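You operate a simulated robot arm through the tools that you are given. There is no shell and no other tool. Be economical: measure what you need, move in short steps, check, and stop when the job is done.

Carry out the task below with a simulated robot arm. There is one attempt and no reset: what you move stays moved.

TASK
Put both dough balls on the baking tray and press each one flat.
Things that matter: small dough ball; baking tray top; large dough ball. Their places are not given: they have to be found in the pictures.

It is judged by the outcome, as a careful person would: the job done as asked, and still so three seconds after it is handed in. It fails if anything else is knocked over, pushed out of place, dropped, spilled or broken.

THE ROBOT
A 6-joint arm with a two-finger parallel gripper, fixed in place. Base frame: the origin is at the foot of the arm, x ahead of it, y to its left, z up; the work surface is at about z = 0.91. Lengths are in m, angles in rad, forces in N, time in s.
With the tool pointing down near the work surface it reaches from about 0.24 to 0.66 m from the base axis. Its first joint turns from -1.152 to 1.152 rad. Payload 2.9 kg.
Tool frame: the origin (TCP) lies between the finger pads and is the grasp point; the fingertips stand 0.03 m ahead of it; z points along the fingers, y is the line along which they close. The gripper opens to 0.11 m. The fingers are 0.02 m wide and 0.01 m thick; the gripper's body (0.048 by 0.112 m) begins 0.055 m behind the TCP.
Orientation is that of the tool frame in the base frame, as [roll, pitch, yaw] about the fixed x, y, z axes, in that order (R = Rz(yaw) Ry(pitch) Rx(roll)). With the fingers straight down and closing along the base's y, the tool's x points along the base's -x, its y along +y and its z along -z.

THE INTERFACE
- The arm moves only by the tool jog_arm. Its argument "series" is a list of rows, each an object of numbers (a shift or turn left out is 0, a gripper value left out holds the last): "tx", "ty", "tz": the shift along the tool's x, y, z in m; "wx", "wy", "wz": the turn, a rotation vector about the tool's x, y, z in rad. In form: [{"tx": .., "ty": .., "tz": .., "wx": .., "wy": .., "wz": ..}, ...]. A call has 1 to 10 rows; each row shifts and turns the commanded pose from where the row before left it, along the tool's axes as they then stand. "grip" is the closure, from 0 (fully open) to 1 (shut), set as the call begins (left out, the last holds). A row lasts 0.2 s, in which the tool goes at most 0.05 m and 0.15 rad; a call with a longer step from one row to the next is refused whole, and so is a gripper value outside its range. A pose out of reach is approached as far as the arm can. The call stops where the force on the tool passes 70 N (or 10 N more than at its start, if that is more) or the arm is blocked; 0.2 s more then pass. The fingers move at their own pace (about 0.108 m/s each) and stop on an object; they squeeze with about 22 N. The grip force told is the motor's: it shows also when the fingers shut on nothing. Time passes only in rows, and 0.2 s behind the last, so rows that do not move let the fingers close. It gives the time, the measured TCP pose, the force on the tool (base axes), the opening and the grip force at its end, in the units of the frame above (readings bear some noise), and new pictures: "views" is both (left out), scene, wrist or none.
- Cameras (640 x 400 px; columns grow to the right, rows downward): "scene" is fixed at [0.0686, 0.4216, 1.3984]; the picture's right is [-0.84, -0.54, 0.00], its down [-0.23, 0.37, -0.90] and it looks along [0.48, -0.76, -0.43] (base axes); focal length 360 px, centre (320, 200). "wrist" rides on the gripper at [-0.036, 0, -0.057] in the tool frame; the picture's right is [0.00, -1.00, 0.00], its down [0.97, 0.00, -0.24] and it looks along [0.24, 0.00, 0.97] (tool axes); focal length 218 px, centre (320, 200).
- point_at(camera, pixels): for up to 12 pixels [column, row] of the newest picture of that camera ("zoom" is the newest enlarged one), the place [x, y, z] in the base frame of the surface seen there, good to about 0.002 m. No time passes.
- enlarge(camera, box): a new picture of the part [left, top, right, bottom] of that camera's present view, enlarged. No time passes.
- job_done(): hands the job in; it is judged then, once.

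Work in short steps. Measure before you move; look again where a grasp or a placing could have gone wrong, and mend it. You have 80 turns and 120 pictures in all, the two below and enlarged ones among them. Open the gripper and draw the arm clear of the work before you hand the job in, unless the task says otherwise; then end with one line.

The tools are called after "Emit:" as name(argument=value, ...) on one line, values as JSON. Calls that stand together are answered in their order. jog_arm: Moves the arm, as the interface text tells. Its arguments: {"type":"object","properties":{"series":{"type":"array","items":{"type":"object","properties":{"tx":{"type":"number"},"ty":{"type":"number"},"tz":{"type":"number"},"wx":{"type":"number"},"wy":{"type":"number"},"wz":{"type":"number"}}}},"grip":{"type":"number"},"views":{"type":"string","enum":["both","scene","wrist","none"]}},"required":["series"]} The other tools are called the same way: point_at (camera, pixels) gives the place of the surface under pixels of a picture; enlarge (camera, box) takes an enlarged picture of a part of a camera's view; job_done () hands the job in.

At the start:

```text
time_s: 0.0
eef_pos: [0.4237, 0.0987, 1.1574]
tool_rot: [-3.141, 0.0, 3.14]
wrist_force: [0.1, 0.5, 0.4]
width: 0.11
grip_force: 0.0
```

scene: 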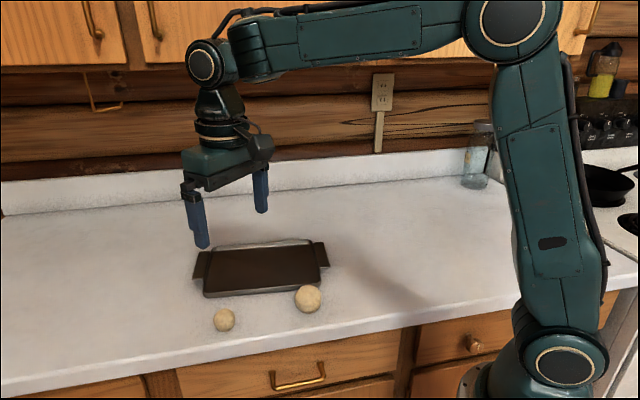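
wrist: 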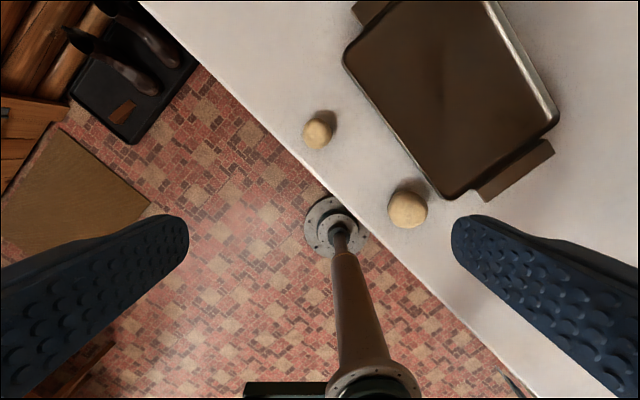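

The scene shows the small ball at (224,320), the large one at (308,298), and the tray at about (262,270). I'll measure these points first.

Emit:
point_at(camera="scene", pixels=[[224, 318], [308, 296], [262, 268], [206, 290], [318, 283], [216, 252], [310, 245], [262, 280], [224, 309], [308, 285], [323, 255], [200, 265]])

Emit:
point_at(camera="wrist", pixels=[[318, 134], [407, 209], [450, 100], [350, 55], [450, 195], [553, 120], [490, 5], [515, 170], [370, 12], [345, 120], [303, 134], [390, 209]])

Emit:
enlarge(camera="scene", box=[170, 220, 360, 340])

```text
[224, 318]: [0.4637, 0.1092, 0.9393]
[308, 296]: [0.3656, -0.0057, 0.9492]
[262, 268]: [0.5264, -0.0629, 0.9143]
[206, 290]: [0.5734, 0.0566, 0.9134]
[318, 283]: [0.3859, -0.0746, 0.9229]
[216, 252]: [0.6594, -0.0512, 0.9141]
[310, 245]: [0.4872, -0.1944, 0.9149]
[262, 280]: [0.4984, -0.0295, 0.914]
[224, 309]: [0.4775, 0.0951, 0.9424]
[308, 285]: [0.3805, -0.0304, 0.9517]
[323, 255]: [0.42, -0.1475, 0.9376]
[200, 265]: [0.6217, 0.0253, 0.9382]
```

```text
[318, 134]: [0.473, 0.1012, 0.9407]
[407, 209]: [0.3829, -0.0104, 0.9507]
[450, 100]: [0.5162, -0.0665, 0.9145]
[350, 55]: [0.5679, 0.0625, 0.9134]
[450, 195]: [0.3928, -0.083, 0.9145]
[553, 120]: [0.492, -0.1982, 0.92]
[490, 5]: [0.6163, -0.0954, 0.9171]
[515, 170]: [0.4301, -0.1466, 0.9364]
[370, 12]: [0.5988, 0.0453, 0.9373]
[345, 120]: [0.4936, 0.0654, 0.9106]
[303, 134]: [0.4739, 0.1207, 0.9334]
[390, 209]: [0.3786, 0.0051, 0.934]
```

```text
3.33 times, centred on (265, 280) of scene
```

zoom: 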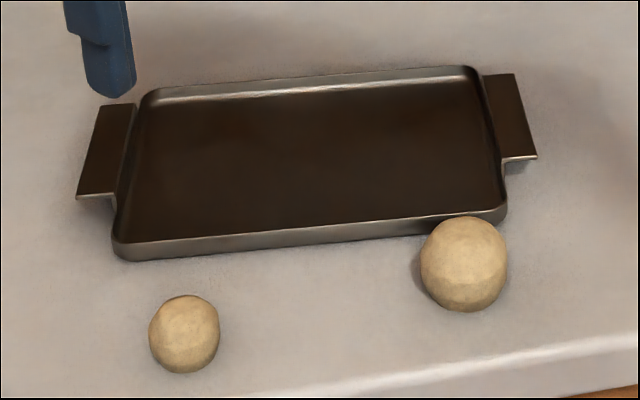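

The small ball's centre is near (0.4735, 0.101, 0.927) and the large one's near (0.376, -0.019, 0.932). The tray centre is near (0.523, -0.066), with its long side along (0.82, 0.58). I'll turn the fingers to close along that side and go above the small ball.

Emit:
jog_arm(series=[{"wz": 0.1365}, {"wz": 0.1365}, {"wz": 0.1365}, {"wz": 0.1365}, {"wz": 0.1365}, {"wz": 0.1365}, {"wz": 0.136}, {"tx": -0.0267, "ty": 0.0421}, {"tz": 0.045}, {"tz": 0.045}], grip=0)

```text
time_s: 2.2
eef_pos: [0.4754, 0.1009, 1.0676]
tool_rot: [-3.142, 0.0, 2.187]
wrist_force: [0.5, -0.1, 1.1]
width: 0.1101
grip_force: 0.1
```

scene: 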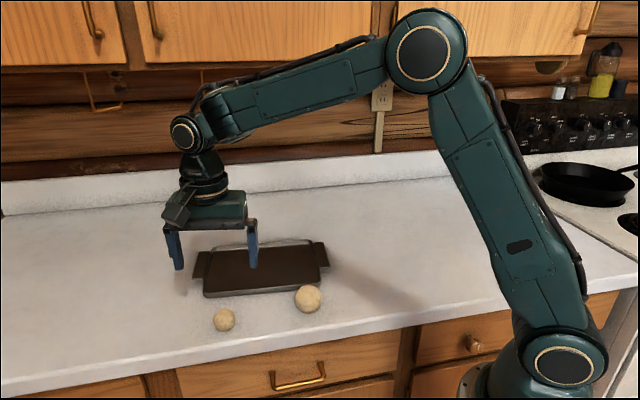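
wrist: 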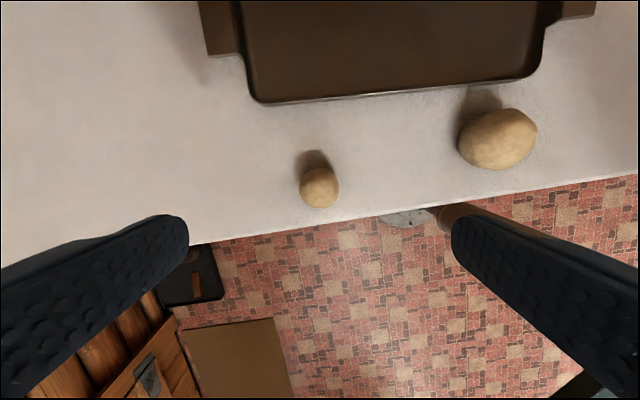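

The small ball is centred between the fingers at column 319. I'll go down to TCP z 0.944 and close.

Emit:
jog_arm(series=[{"tz": 0.045, "tx": 0.001, "ty": -0.0015}, {"tz": 0.045}, {"tz": 0.0335}, {}], views="wrist")

Emit:
jog_arm(series=[{}, {}, {}, {}], grip=1)

```text
time_s: 3.2
eef_pos: [0.4705, 0.1004, 0.9438]
tool_rot: [3.141, 0.001, 2.188]
wrist_force: [-0.6, -0.2, 0.2]
width: 0.11
grip_force: 0.0
```

wrist: 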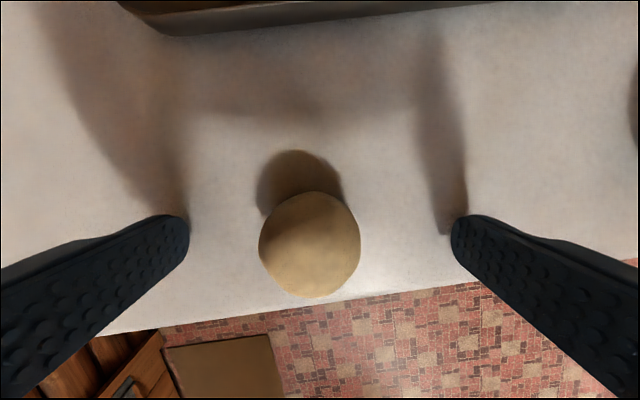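

```text
time_s: 4.2
eef_pos: [0.4726, 0.1005, 0.9445]
tool_rot: [3.141, 0.0, 2.189]
wrist_force: [0.1, -0.6, 0.6]
width: 0.0357
grip_force: 21.3
```

scene: 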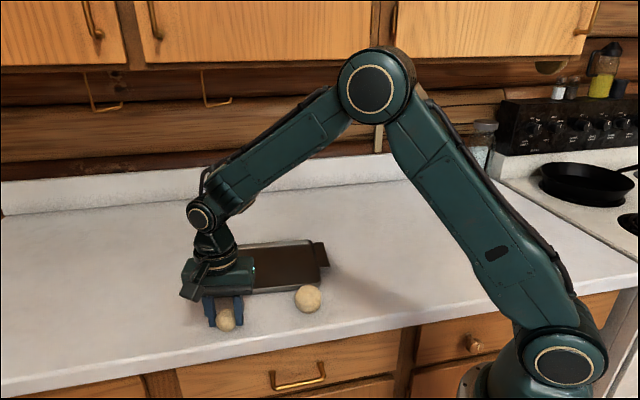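
wrist: 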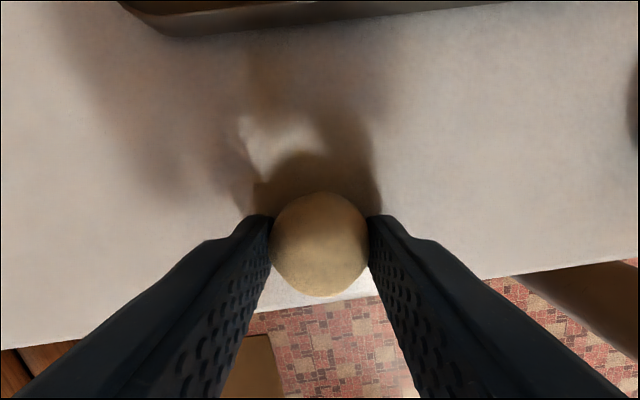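

The ball is held at a width of 0.036. I'll lift it 0.06 and carry it over the left part of the tray.

Emit:
jog_arm(series=[{"tz": -0.03}, {"tz": -0.03}, {"tx": -0.042}, {"tx": -0.041}, {"tx": -0.041}, {"tx": -0.041}, {}])

```text
time_s: 5.8
eef_pos: [0.5687, -0.0343, 1.0027]
tool_rot: [-3.141, 0.0, 2.187]
wrist_force: [-0.6, -0.5, 0.0]
width: 0.0362
grip_force: 21.8
```

scene: 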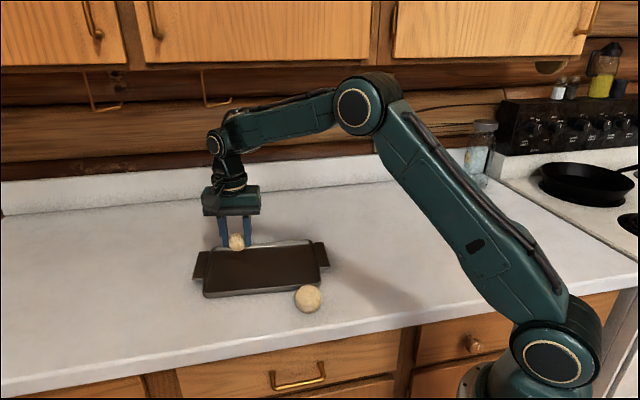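
wrist: 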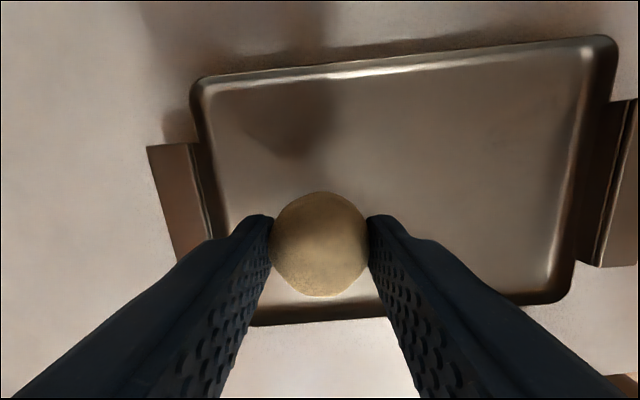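

The tray is in clear view now, so I'll measure its inner floor corners before lowering.

Emit:
point_at(camera="wrist", pixels=[[215, 100], [580, 60], [560, 285], [200, 85], [600, 42], [567, 300], [255, 318], [228, 215], [400, 150], [330, 305]])

```text
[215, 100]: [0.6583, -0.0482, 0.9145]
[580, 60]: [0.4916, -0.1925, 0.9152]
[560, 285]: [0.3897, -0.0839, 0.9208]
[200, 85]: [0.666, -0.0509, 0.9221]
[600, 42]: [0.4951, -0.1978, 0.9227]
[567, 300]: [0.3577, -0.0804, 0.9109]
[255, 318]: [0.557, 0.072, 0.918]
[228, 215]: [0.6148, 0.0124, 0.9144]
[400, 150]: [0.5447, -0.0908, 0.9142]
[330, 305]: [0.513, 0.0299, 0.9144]
```

The target (0.568, -0.034) is about 0.06 from the nearest rim, and the tray floor is at z 0.914. I'll lower to TCP z 0.948 and release.

Emit:
jog_arm(series=[{"tz": 0.03}, {"tz": 0.024}, {}], views="none")

Emit:
jog_arm(series=[{}, {}, {}], grip=0.4)

```text
time_s: 6.6
eef_pos: [0.5674, -0.0337, 0.9514]
tool_rot: [-3.141, 0.001, 2.188]
wrist_force: [0.0, 0.1, -0.5]
width: 0.0361
grip_force: 22.0
```

```text
time_s: 7.4
eef_pos: [0.5679, -0.0326, 0.9504]
tool_rot: [-3.142, 0.0, 2.187]
wrist_force: [0.3, 0.0, -0.2]
width: 0.066
grip_force: 0.0
```

scene: 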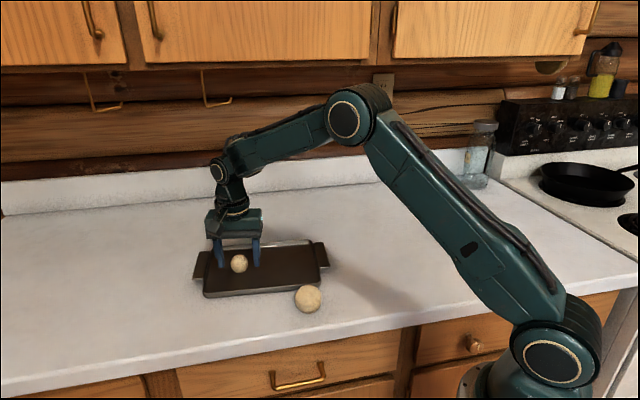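
wrist: 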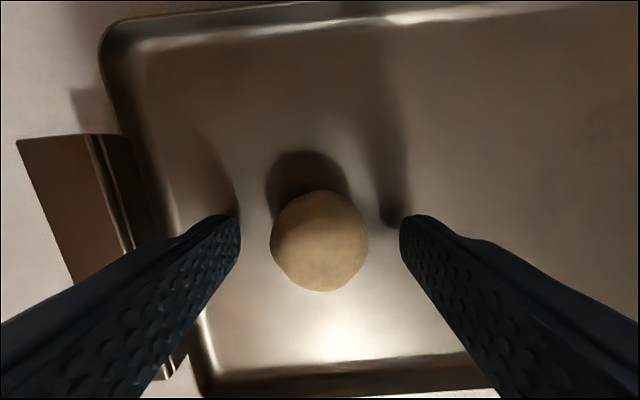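

The ball rests at pixel (319, 241), centred under the tool. I'll lift, shut the fingers, and measure the ball before pressing.

Emit:
jog_arm(series=[{"tz": -0.03}, {"tz": -0.03}, {}], views="none")

Emit:
jog_arm(series=[{}, {}, {}], grip=1)

Emit:
point_at(camera="scene", pixels=[[239, 263], [239, 258], [235, 264], [243, 264]])

```text
time_s: 8.2
eef_pos: [0.5695, -0.0325, 1.0103]
tool_rot: [-3.141, 0.0, 2.187]
wrist_force: [0.0, 0.6, 0.2]
width: 0.066
grip_force: 0.1
```

```text
time_s: 9.0
eef_pos: [0.5692, -0.0336, 1.0095]
tool_rot: [-3.142, 0.0, 2.185]
wrist_force: [0.0, 0.5, -0.6]
width: 0.0
grip_force: 22.2
```

scene: 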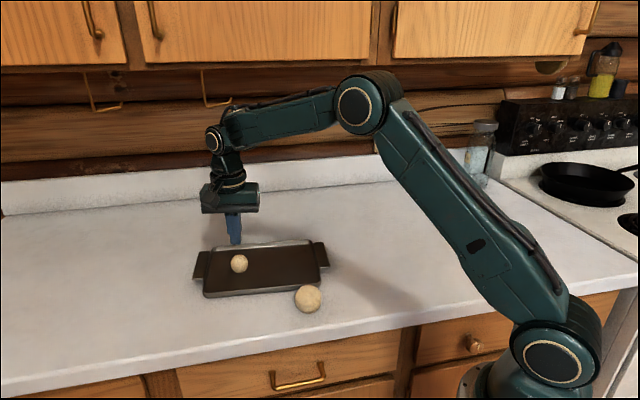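
wrist: 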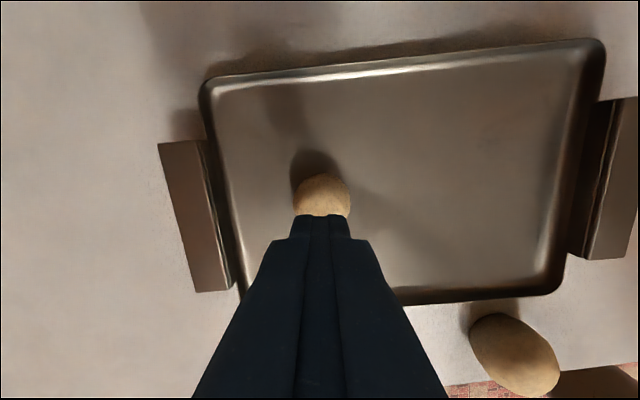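

```text
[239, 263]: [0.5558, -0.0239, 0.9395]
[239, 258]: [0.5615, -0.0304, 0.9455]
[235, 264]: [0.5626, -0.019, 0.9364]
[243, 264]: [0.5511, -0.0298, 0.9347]
```

The ball centre is near (0.567, -0.034), within 2 mm of the closed fingers, and its top is at about 0.947. I'll make a small correction, go down to contact, and press in small steps.

Emit:
jog_arm(series=[{"ty": -0.0015, "tz": 0.01}, {"tz": 0.015}, {"tz": 0.006}, {"tz": 0.004}, {"tz": 0.004}, {"tz": 0.004}, {"tz": 0.004}])

```text
time_s: 10.6
eef_pos: [0.5655, -0.0348, 0.9621]
tool_rot: [3.141, 0.001, 2.187]
wrist_force: [-0.5, 0.3, 0.5]
width: 0.0
grip_force: 21.8
```

scene: 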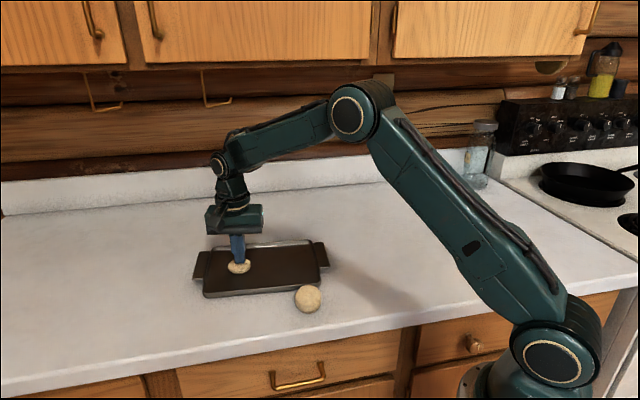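
wrist: 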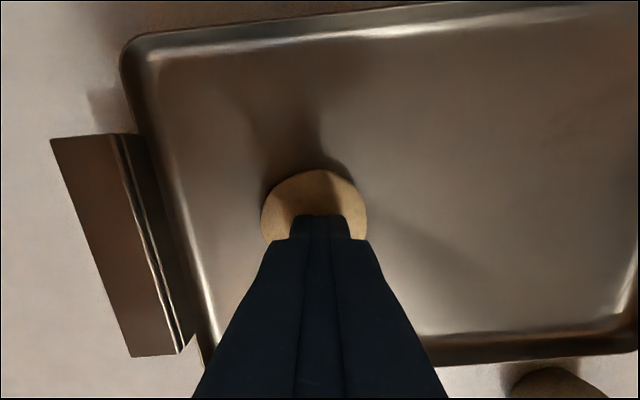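

The dough is flattening under the tips with no noticeable force, and the tips are at about 0.932. I'll press further.

Emit:
jog_arm(series=[{"tz": 0.003}, {"tz": 0.003}, {"tz": 0.003}, {}])

Emit:
enlarge(camera="scene", box=[190, 220, 340, 315])

```text
time_s: 11.6
eef_pos: [0.5673, -0.0348, 0.9562]
tool_rot: [3.141, 0.002, 2.187]
wrist_force: [-9.5, 2.2, 22.1]
width: 0.0
grip_force: 22.1
```

scene: 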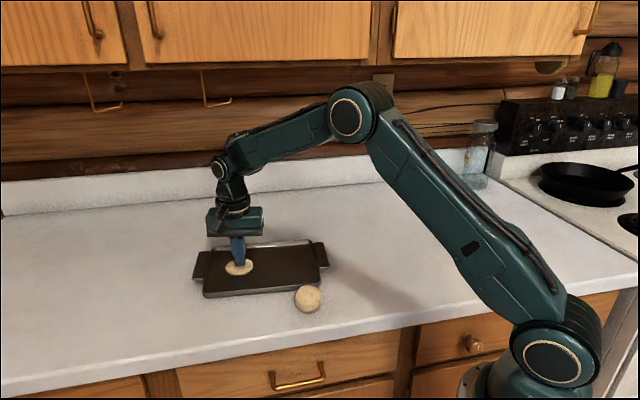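
wrist: 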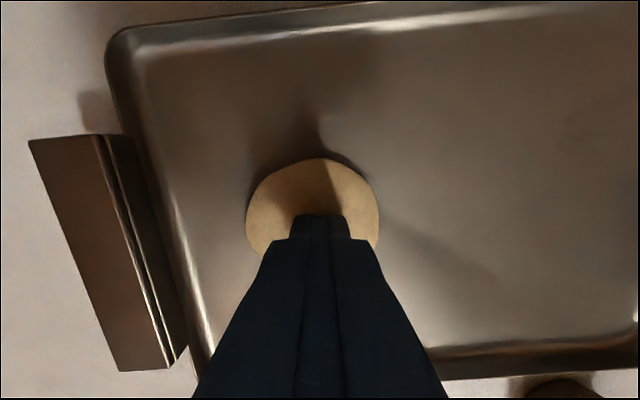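

```text
4.21 times, centred on (265, 268) of scene
```

zoom: 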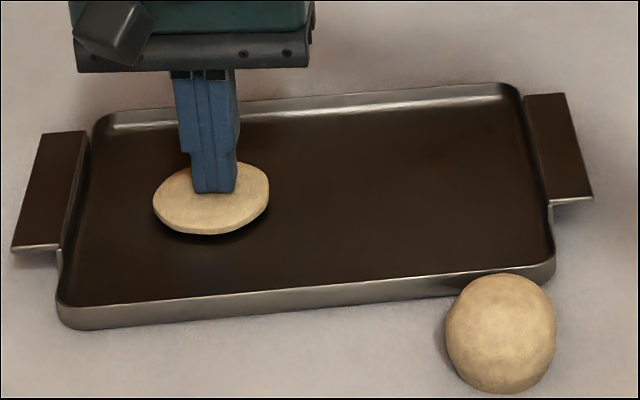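

The small dough is now a disc and pushes back with 22 N at a tip height of about 0.926. I'll lift, open, and move over the large ball.

Emit:
jog_arm(series=[{"tz": -0.03}, {"tz": -0.035}, {"tz": -0.035}, {}], views="none")

Emit:
jog_arm(series=[{"tx": 0.0306, "ty": -0.0369}, {"tx": 0.0306, "ty": -0.0369}, {"tx": 0.0306, "ty": -0.0369}, {"tx": 0.0306, "ty": -0.0369}, {}], grip=0)

Emit:
enlarge(camera="scene", box=[190, 220, 340, 315])

```text
time_s: 12.6
eef_pos: [0.565, -0.034, 1.0525]
tool_rot: [-3.141, -0.001, 2.188]
wrist_force: [0.5, 0.4, 0.3]
width: 0.0
grip_force: 21.6
```

```text
time_s: 13.8
eef_pos: [0.3738, -0.0208, 1.0537]
tool_rot: [3.141, 0.0, 2.188]
wrist_force: [-0.8, 0.0, -0.5]
width: 0.1098
grip_force: 0.1
```

scene: 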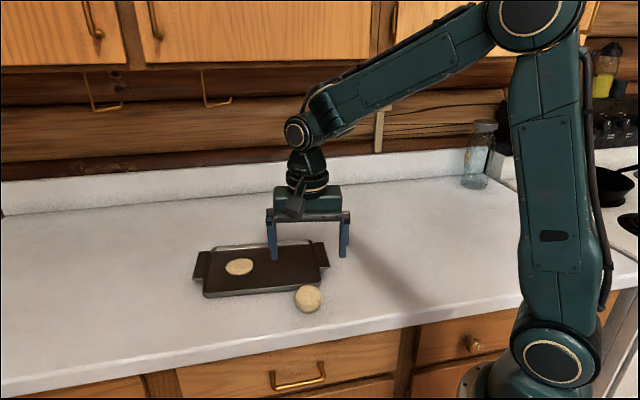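
wrist: 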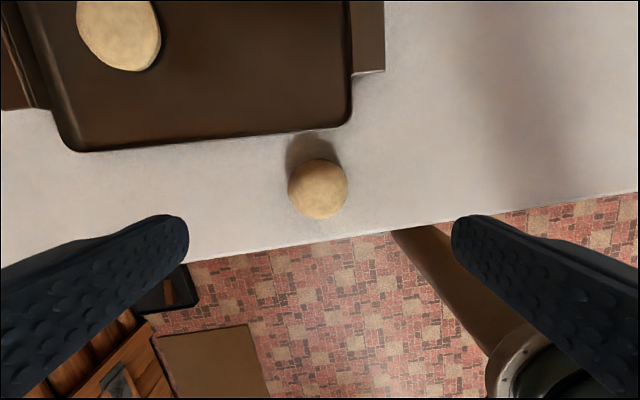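

```text
4.21 times, centred on (265, 268) of scene
```

zoom: 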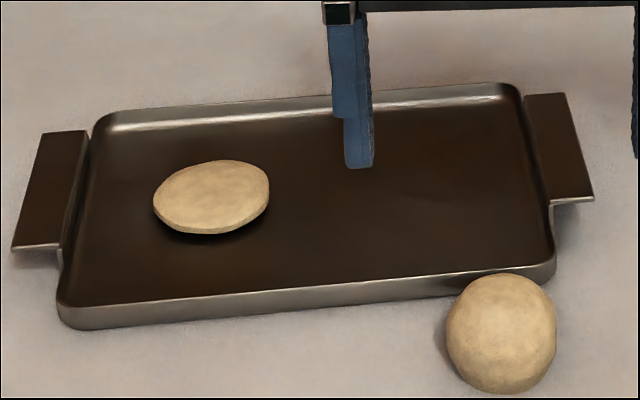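

The small disc lies flat. The large ball sits at pixel (318, 188), centred between the fingers. I'll go down and grip it.

Emit:
jog_arm(series=[{"tz": 0.04, "ty": 0.002}, {"tz": 0.04}, {"tz": 0.0285}, {}], views="wrist")

Emit:
jog_arm(series=[{}, {}, {}, {}], grip=1, views="wrist")

```text
time_s: 14.8
eef_pos: [0.3759, -0.0163, 0.947]
tool_rot: [3.14, 0.0, 2.188]
wrist_force: [0.6, -0.6, 0.6]
width: 0.1098
grip_force: 0.0
```

wrist: 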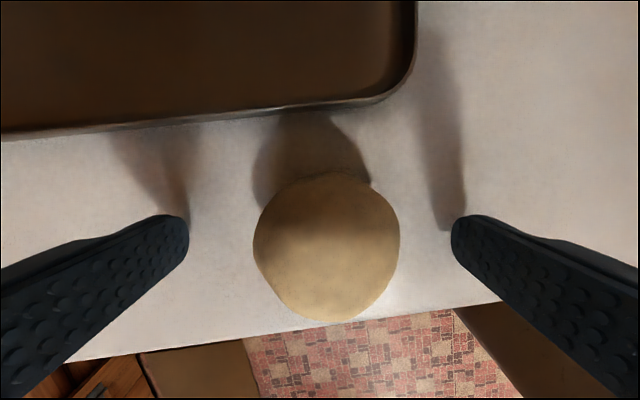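

```text
time_s: 15.8
eef_pos: [0.3762, -0.0156, 0.9466]
tool_rot: [-3.14, -0.002, 2.187]
wrist_force: [-0.4, -0.2, 0.5]
width: 0.0493
grip_force: 21.8
```

wrist: 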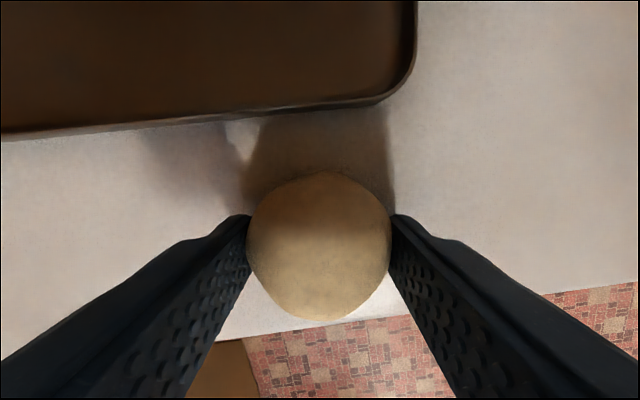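

The large ball is held at a width of 0.049. I'll lift it and carry it to about (0.482, -0.098) on the tray's right side.

Emit:
jog_arm(series=[{"tz": -0.03}, {"tz": -0.035}, {"tx": -0.0425, "ty": 0.0133}, {"tx": -0.0425, "ty": 0.0133}, {"tx": -0.0425, "ty": 0.0133}, {}])

```text
time_s: 17.2
eef_pos: [0.4828, -0.098, 1.0106]
tool_rot: [-3.141, -0.001, 2.188]
wrist_force: [-0.1, 0.2, -1.1]
width: 0.0494
grip_force: 21.9
```

scene: 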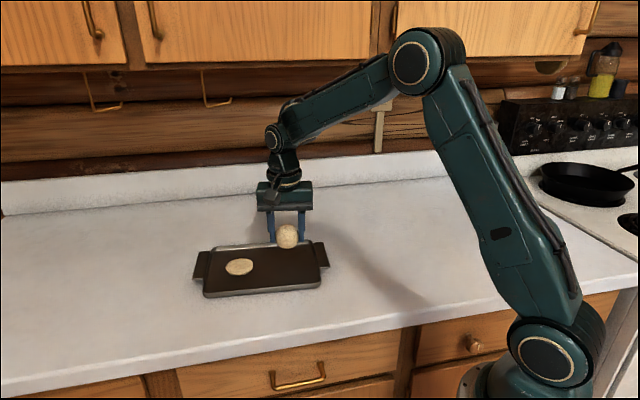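
wrist: 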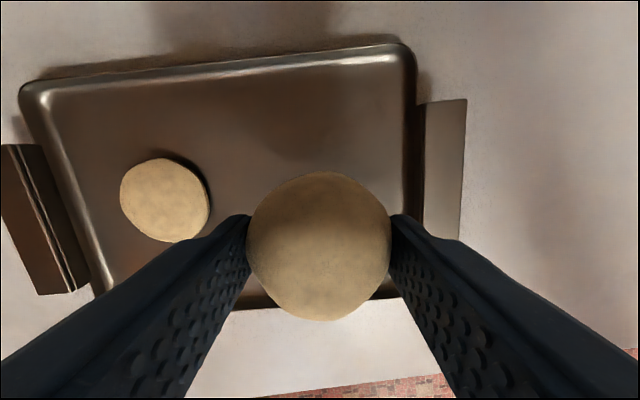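

The ball is over the tray's right half, clear of the small disc. I'll lower it to TCP z 0.951, release, lift, and shut the fingers.

Emit:
jog_arm(series=[{"tz": 0.03}, {"tz": 0.029}, {}], views="none")

Emit:
jog_arm(series=[{}, {}, {}], grip=0.25, views="wrist")

Emit:
jog_arm(series=[{"tz": -0.035}, {"tz": -0.035}, {}], views="none")

Emit:
jog_arm(series=[{}, {}, {}, {}], grip=1)

Emit:
enlarge(camera="scene", box=[190, 220, 340, 315])

```text
time_s: 18.0
eef_pos: [0.4829, -0.1005, 0.9514]
tool_rot: [-3.141, 0.001, 2.188]
wrist_force: [-0.5, -0.4, -1.2]
width: 0.0493
grip_force: 22.1
```

```text
time_s: 18.8
eef_pos: [0.4832, -0.0996, 0.9523]
tool_rot: [-3.141, -0.001, 2.187]
wrist_force: [-0.9, 0.0, 1.0]
width: 0.0827
grip_force: 0.0
```

wrist: 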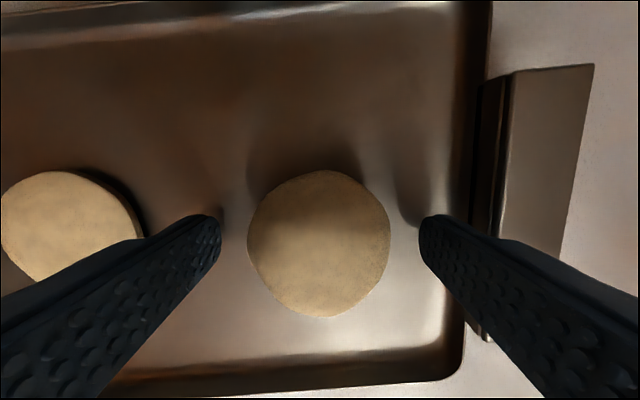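

```text
time_s: 19.6
eef_pos: [0.4826, -0.0988, 1.022]
tool_rot: [3.141, 0.001, 2.186]
wrist_force: [-0.2, 0.4, 0.6]
width: 0.0826
grip_force: 0.2
```

```text
time_s: 20.6
eef_pos: [0.4826, -0.0989, 1.0218]
tool_rot: [-3.141, 0.0, 2.188]
wrist_force: [-0.3, -0.5, 0.5]
width: 0.0001
grip_force: 22.3
```

scene: 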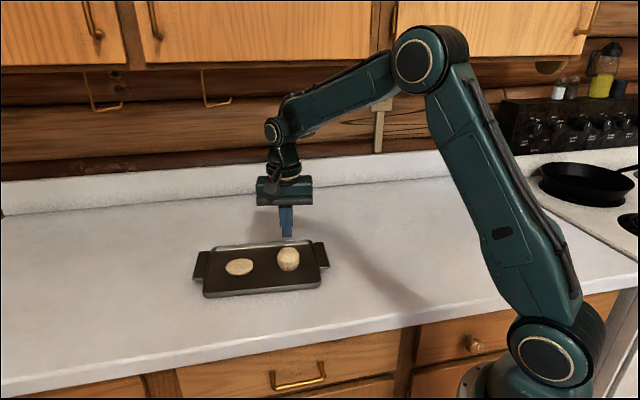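
wrist: 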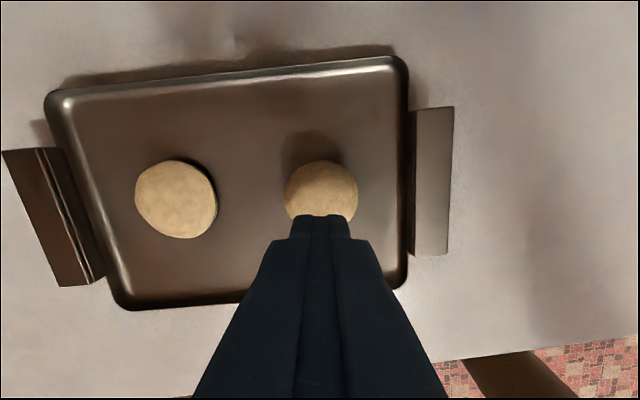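

```text
4.21 times, centred on (265, 268) of scene
```

zoom: 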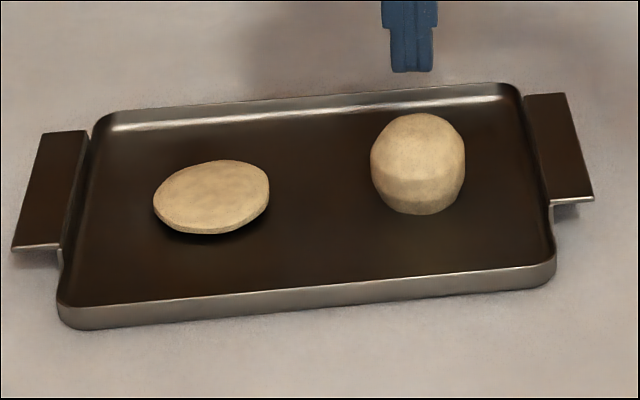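

The large ball stands under the tips at wrist column 321, and its top is at about 0.96. I'll press it down in small steps.

Emit:
jog_arm(series=[{"tz": 0.02}, {"tz": 0.01}, {"tz": 0.005}, {"tz": 0.005}, {"tz": 0.005}, {"tz": 0.005}, {"tz": 0.004}, {"tz": 0.004}])

Emit:
jog_arm(series=[{"tz": 0.003}, {"tz": 0.003}, {"tz": 0.002}, {}])

Emit:
enlarge(camera="scene", box=[190, 220, 340, 315])

```text
time_s: 22.4
eef_pos: [0.4821, -0.0994, 0.9628]
tool_rot: [-3.139, 0.0, 2.188]
wrist_force: [0.8, -0.4, 0.8]
width: 0.0004
grip_force: 22.2
```

scene: 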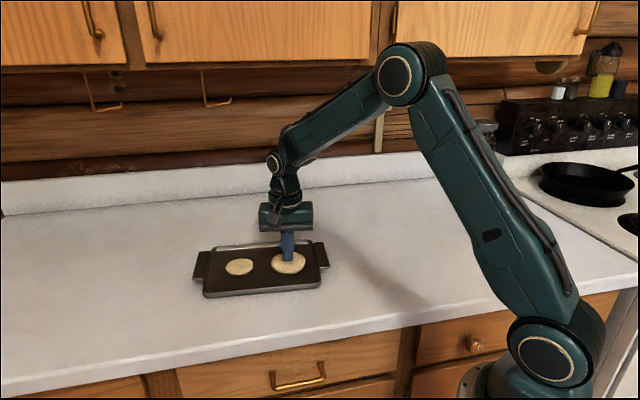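
wrist: 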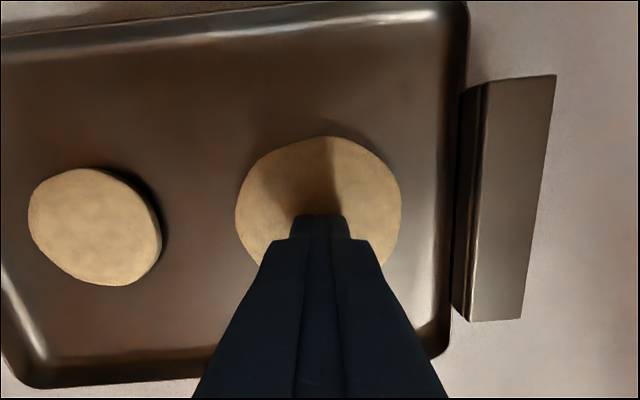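

```text
time_s: 23.4
eef_pos: [0.4827, -0.0998, 0.9597]
tool_rot: [3.139, 0.005, 2.187]
wrist_force: [-16.2, 2.8, 49.0]
width: 0.0002
grip_force: 21.8
```

scene: 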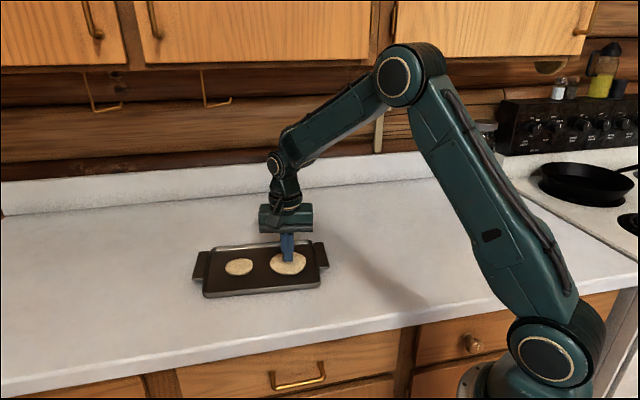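
wrist: 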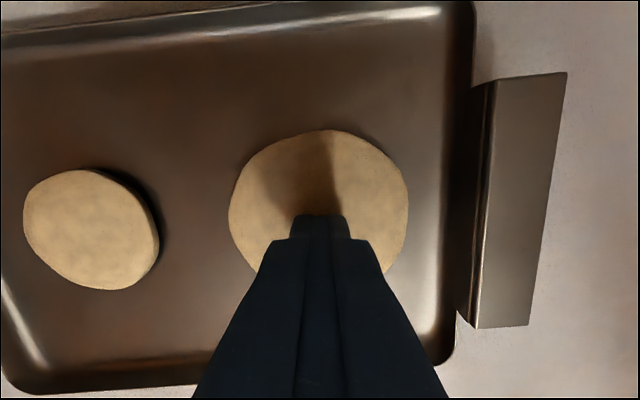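

```text
4.21 times, centred on (265, 268) of scene
```

zoom: 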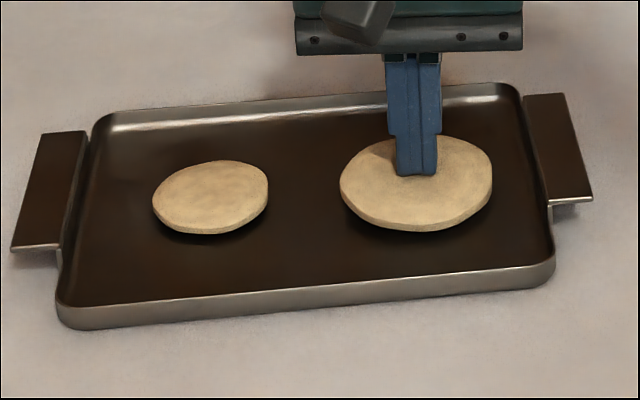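

Both doughs are flat discs, and the large one now pushes back with 49 N. I'll lift straight up, open the gripper, and draw clear for a last look.

Emit:
jog_arm(series=[{"tz": -0.03}, {"tz": -0.04}, {"tz": -0.045}, {"tz": -0.045}, {}], views="none")

Emit:
jog_arm(series=[{"tx": 0.04}, {"tx": 0.04}, {"tx": 0.04}, {}, {}], grip=0)

Emit:
enlarge(camera="scene", box=[190, 220, 340, 315])

Emit:
point_at(camera="scene", pixels=[[239, 267], [288, 262]])

```text
time_s: 24.6
eef_pos: [0.4849, -0.1011, 1.117]
tool_rot: [-3.141, 0.0, 2.187]
wrist_force: [-0.1, 0.1, 0.3]
width: 0.0
grip_force: 21.6
```

```text
time_s: 25.8
eef_pos: [0.4135, -0.0038, 1.1157]
tool_rot: [-3.141, 0.0, 2.188]
wrist_force: [0.7, 0.4, 0.1]
width: 0.1097
grip_force: 0.0
```

scene: 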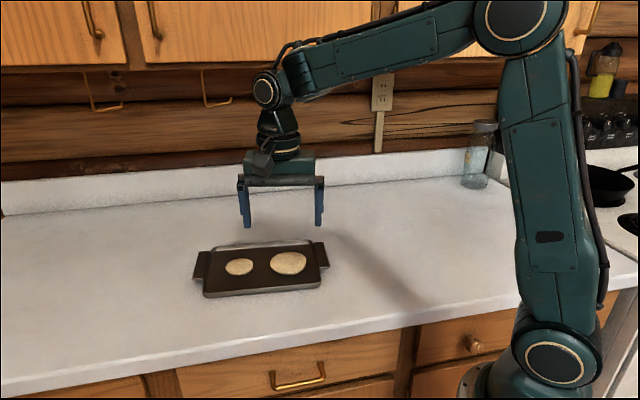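
wrist: 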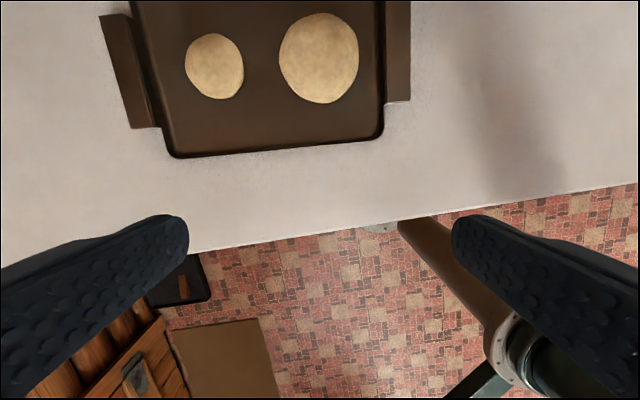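

```text
4.21 times, centred on (265, 268) of scene
```

zoom: 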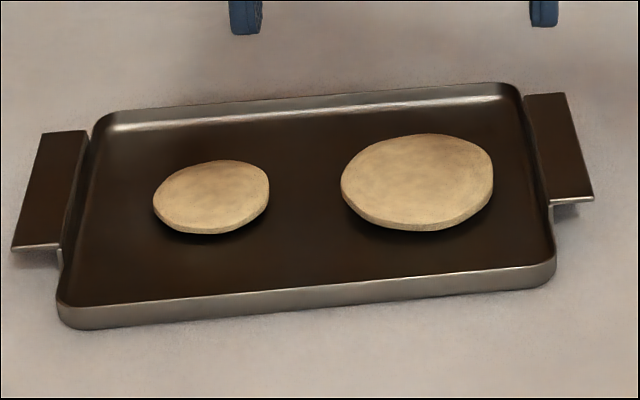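

```text
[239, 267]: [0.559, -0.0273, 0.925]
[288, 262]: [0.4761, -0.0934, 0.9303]
```

Both discs lie flat on the tray, which hasn't moved, and the arm is clear with the gripper open. I'm handing the job in.

Emit:
job_done()

```text
The job is handed in.
```

Both dough balls are on the baking tray and pressed flat, about 11 mm (small) and 16 mm (large) thick; nothing else was disturbed.
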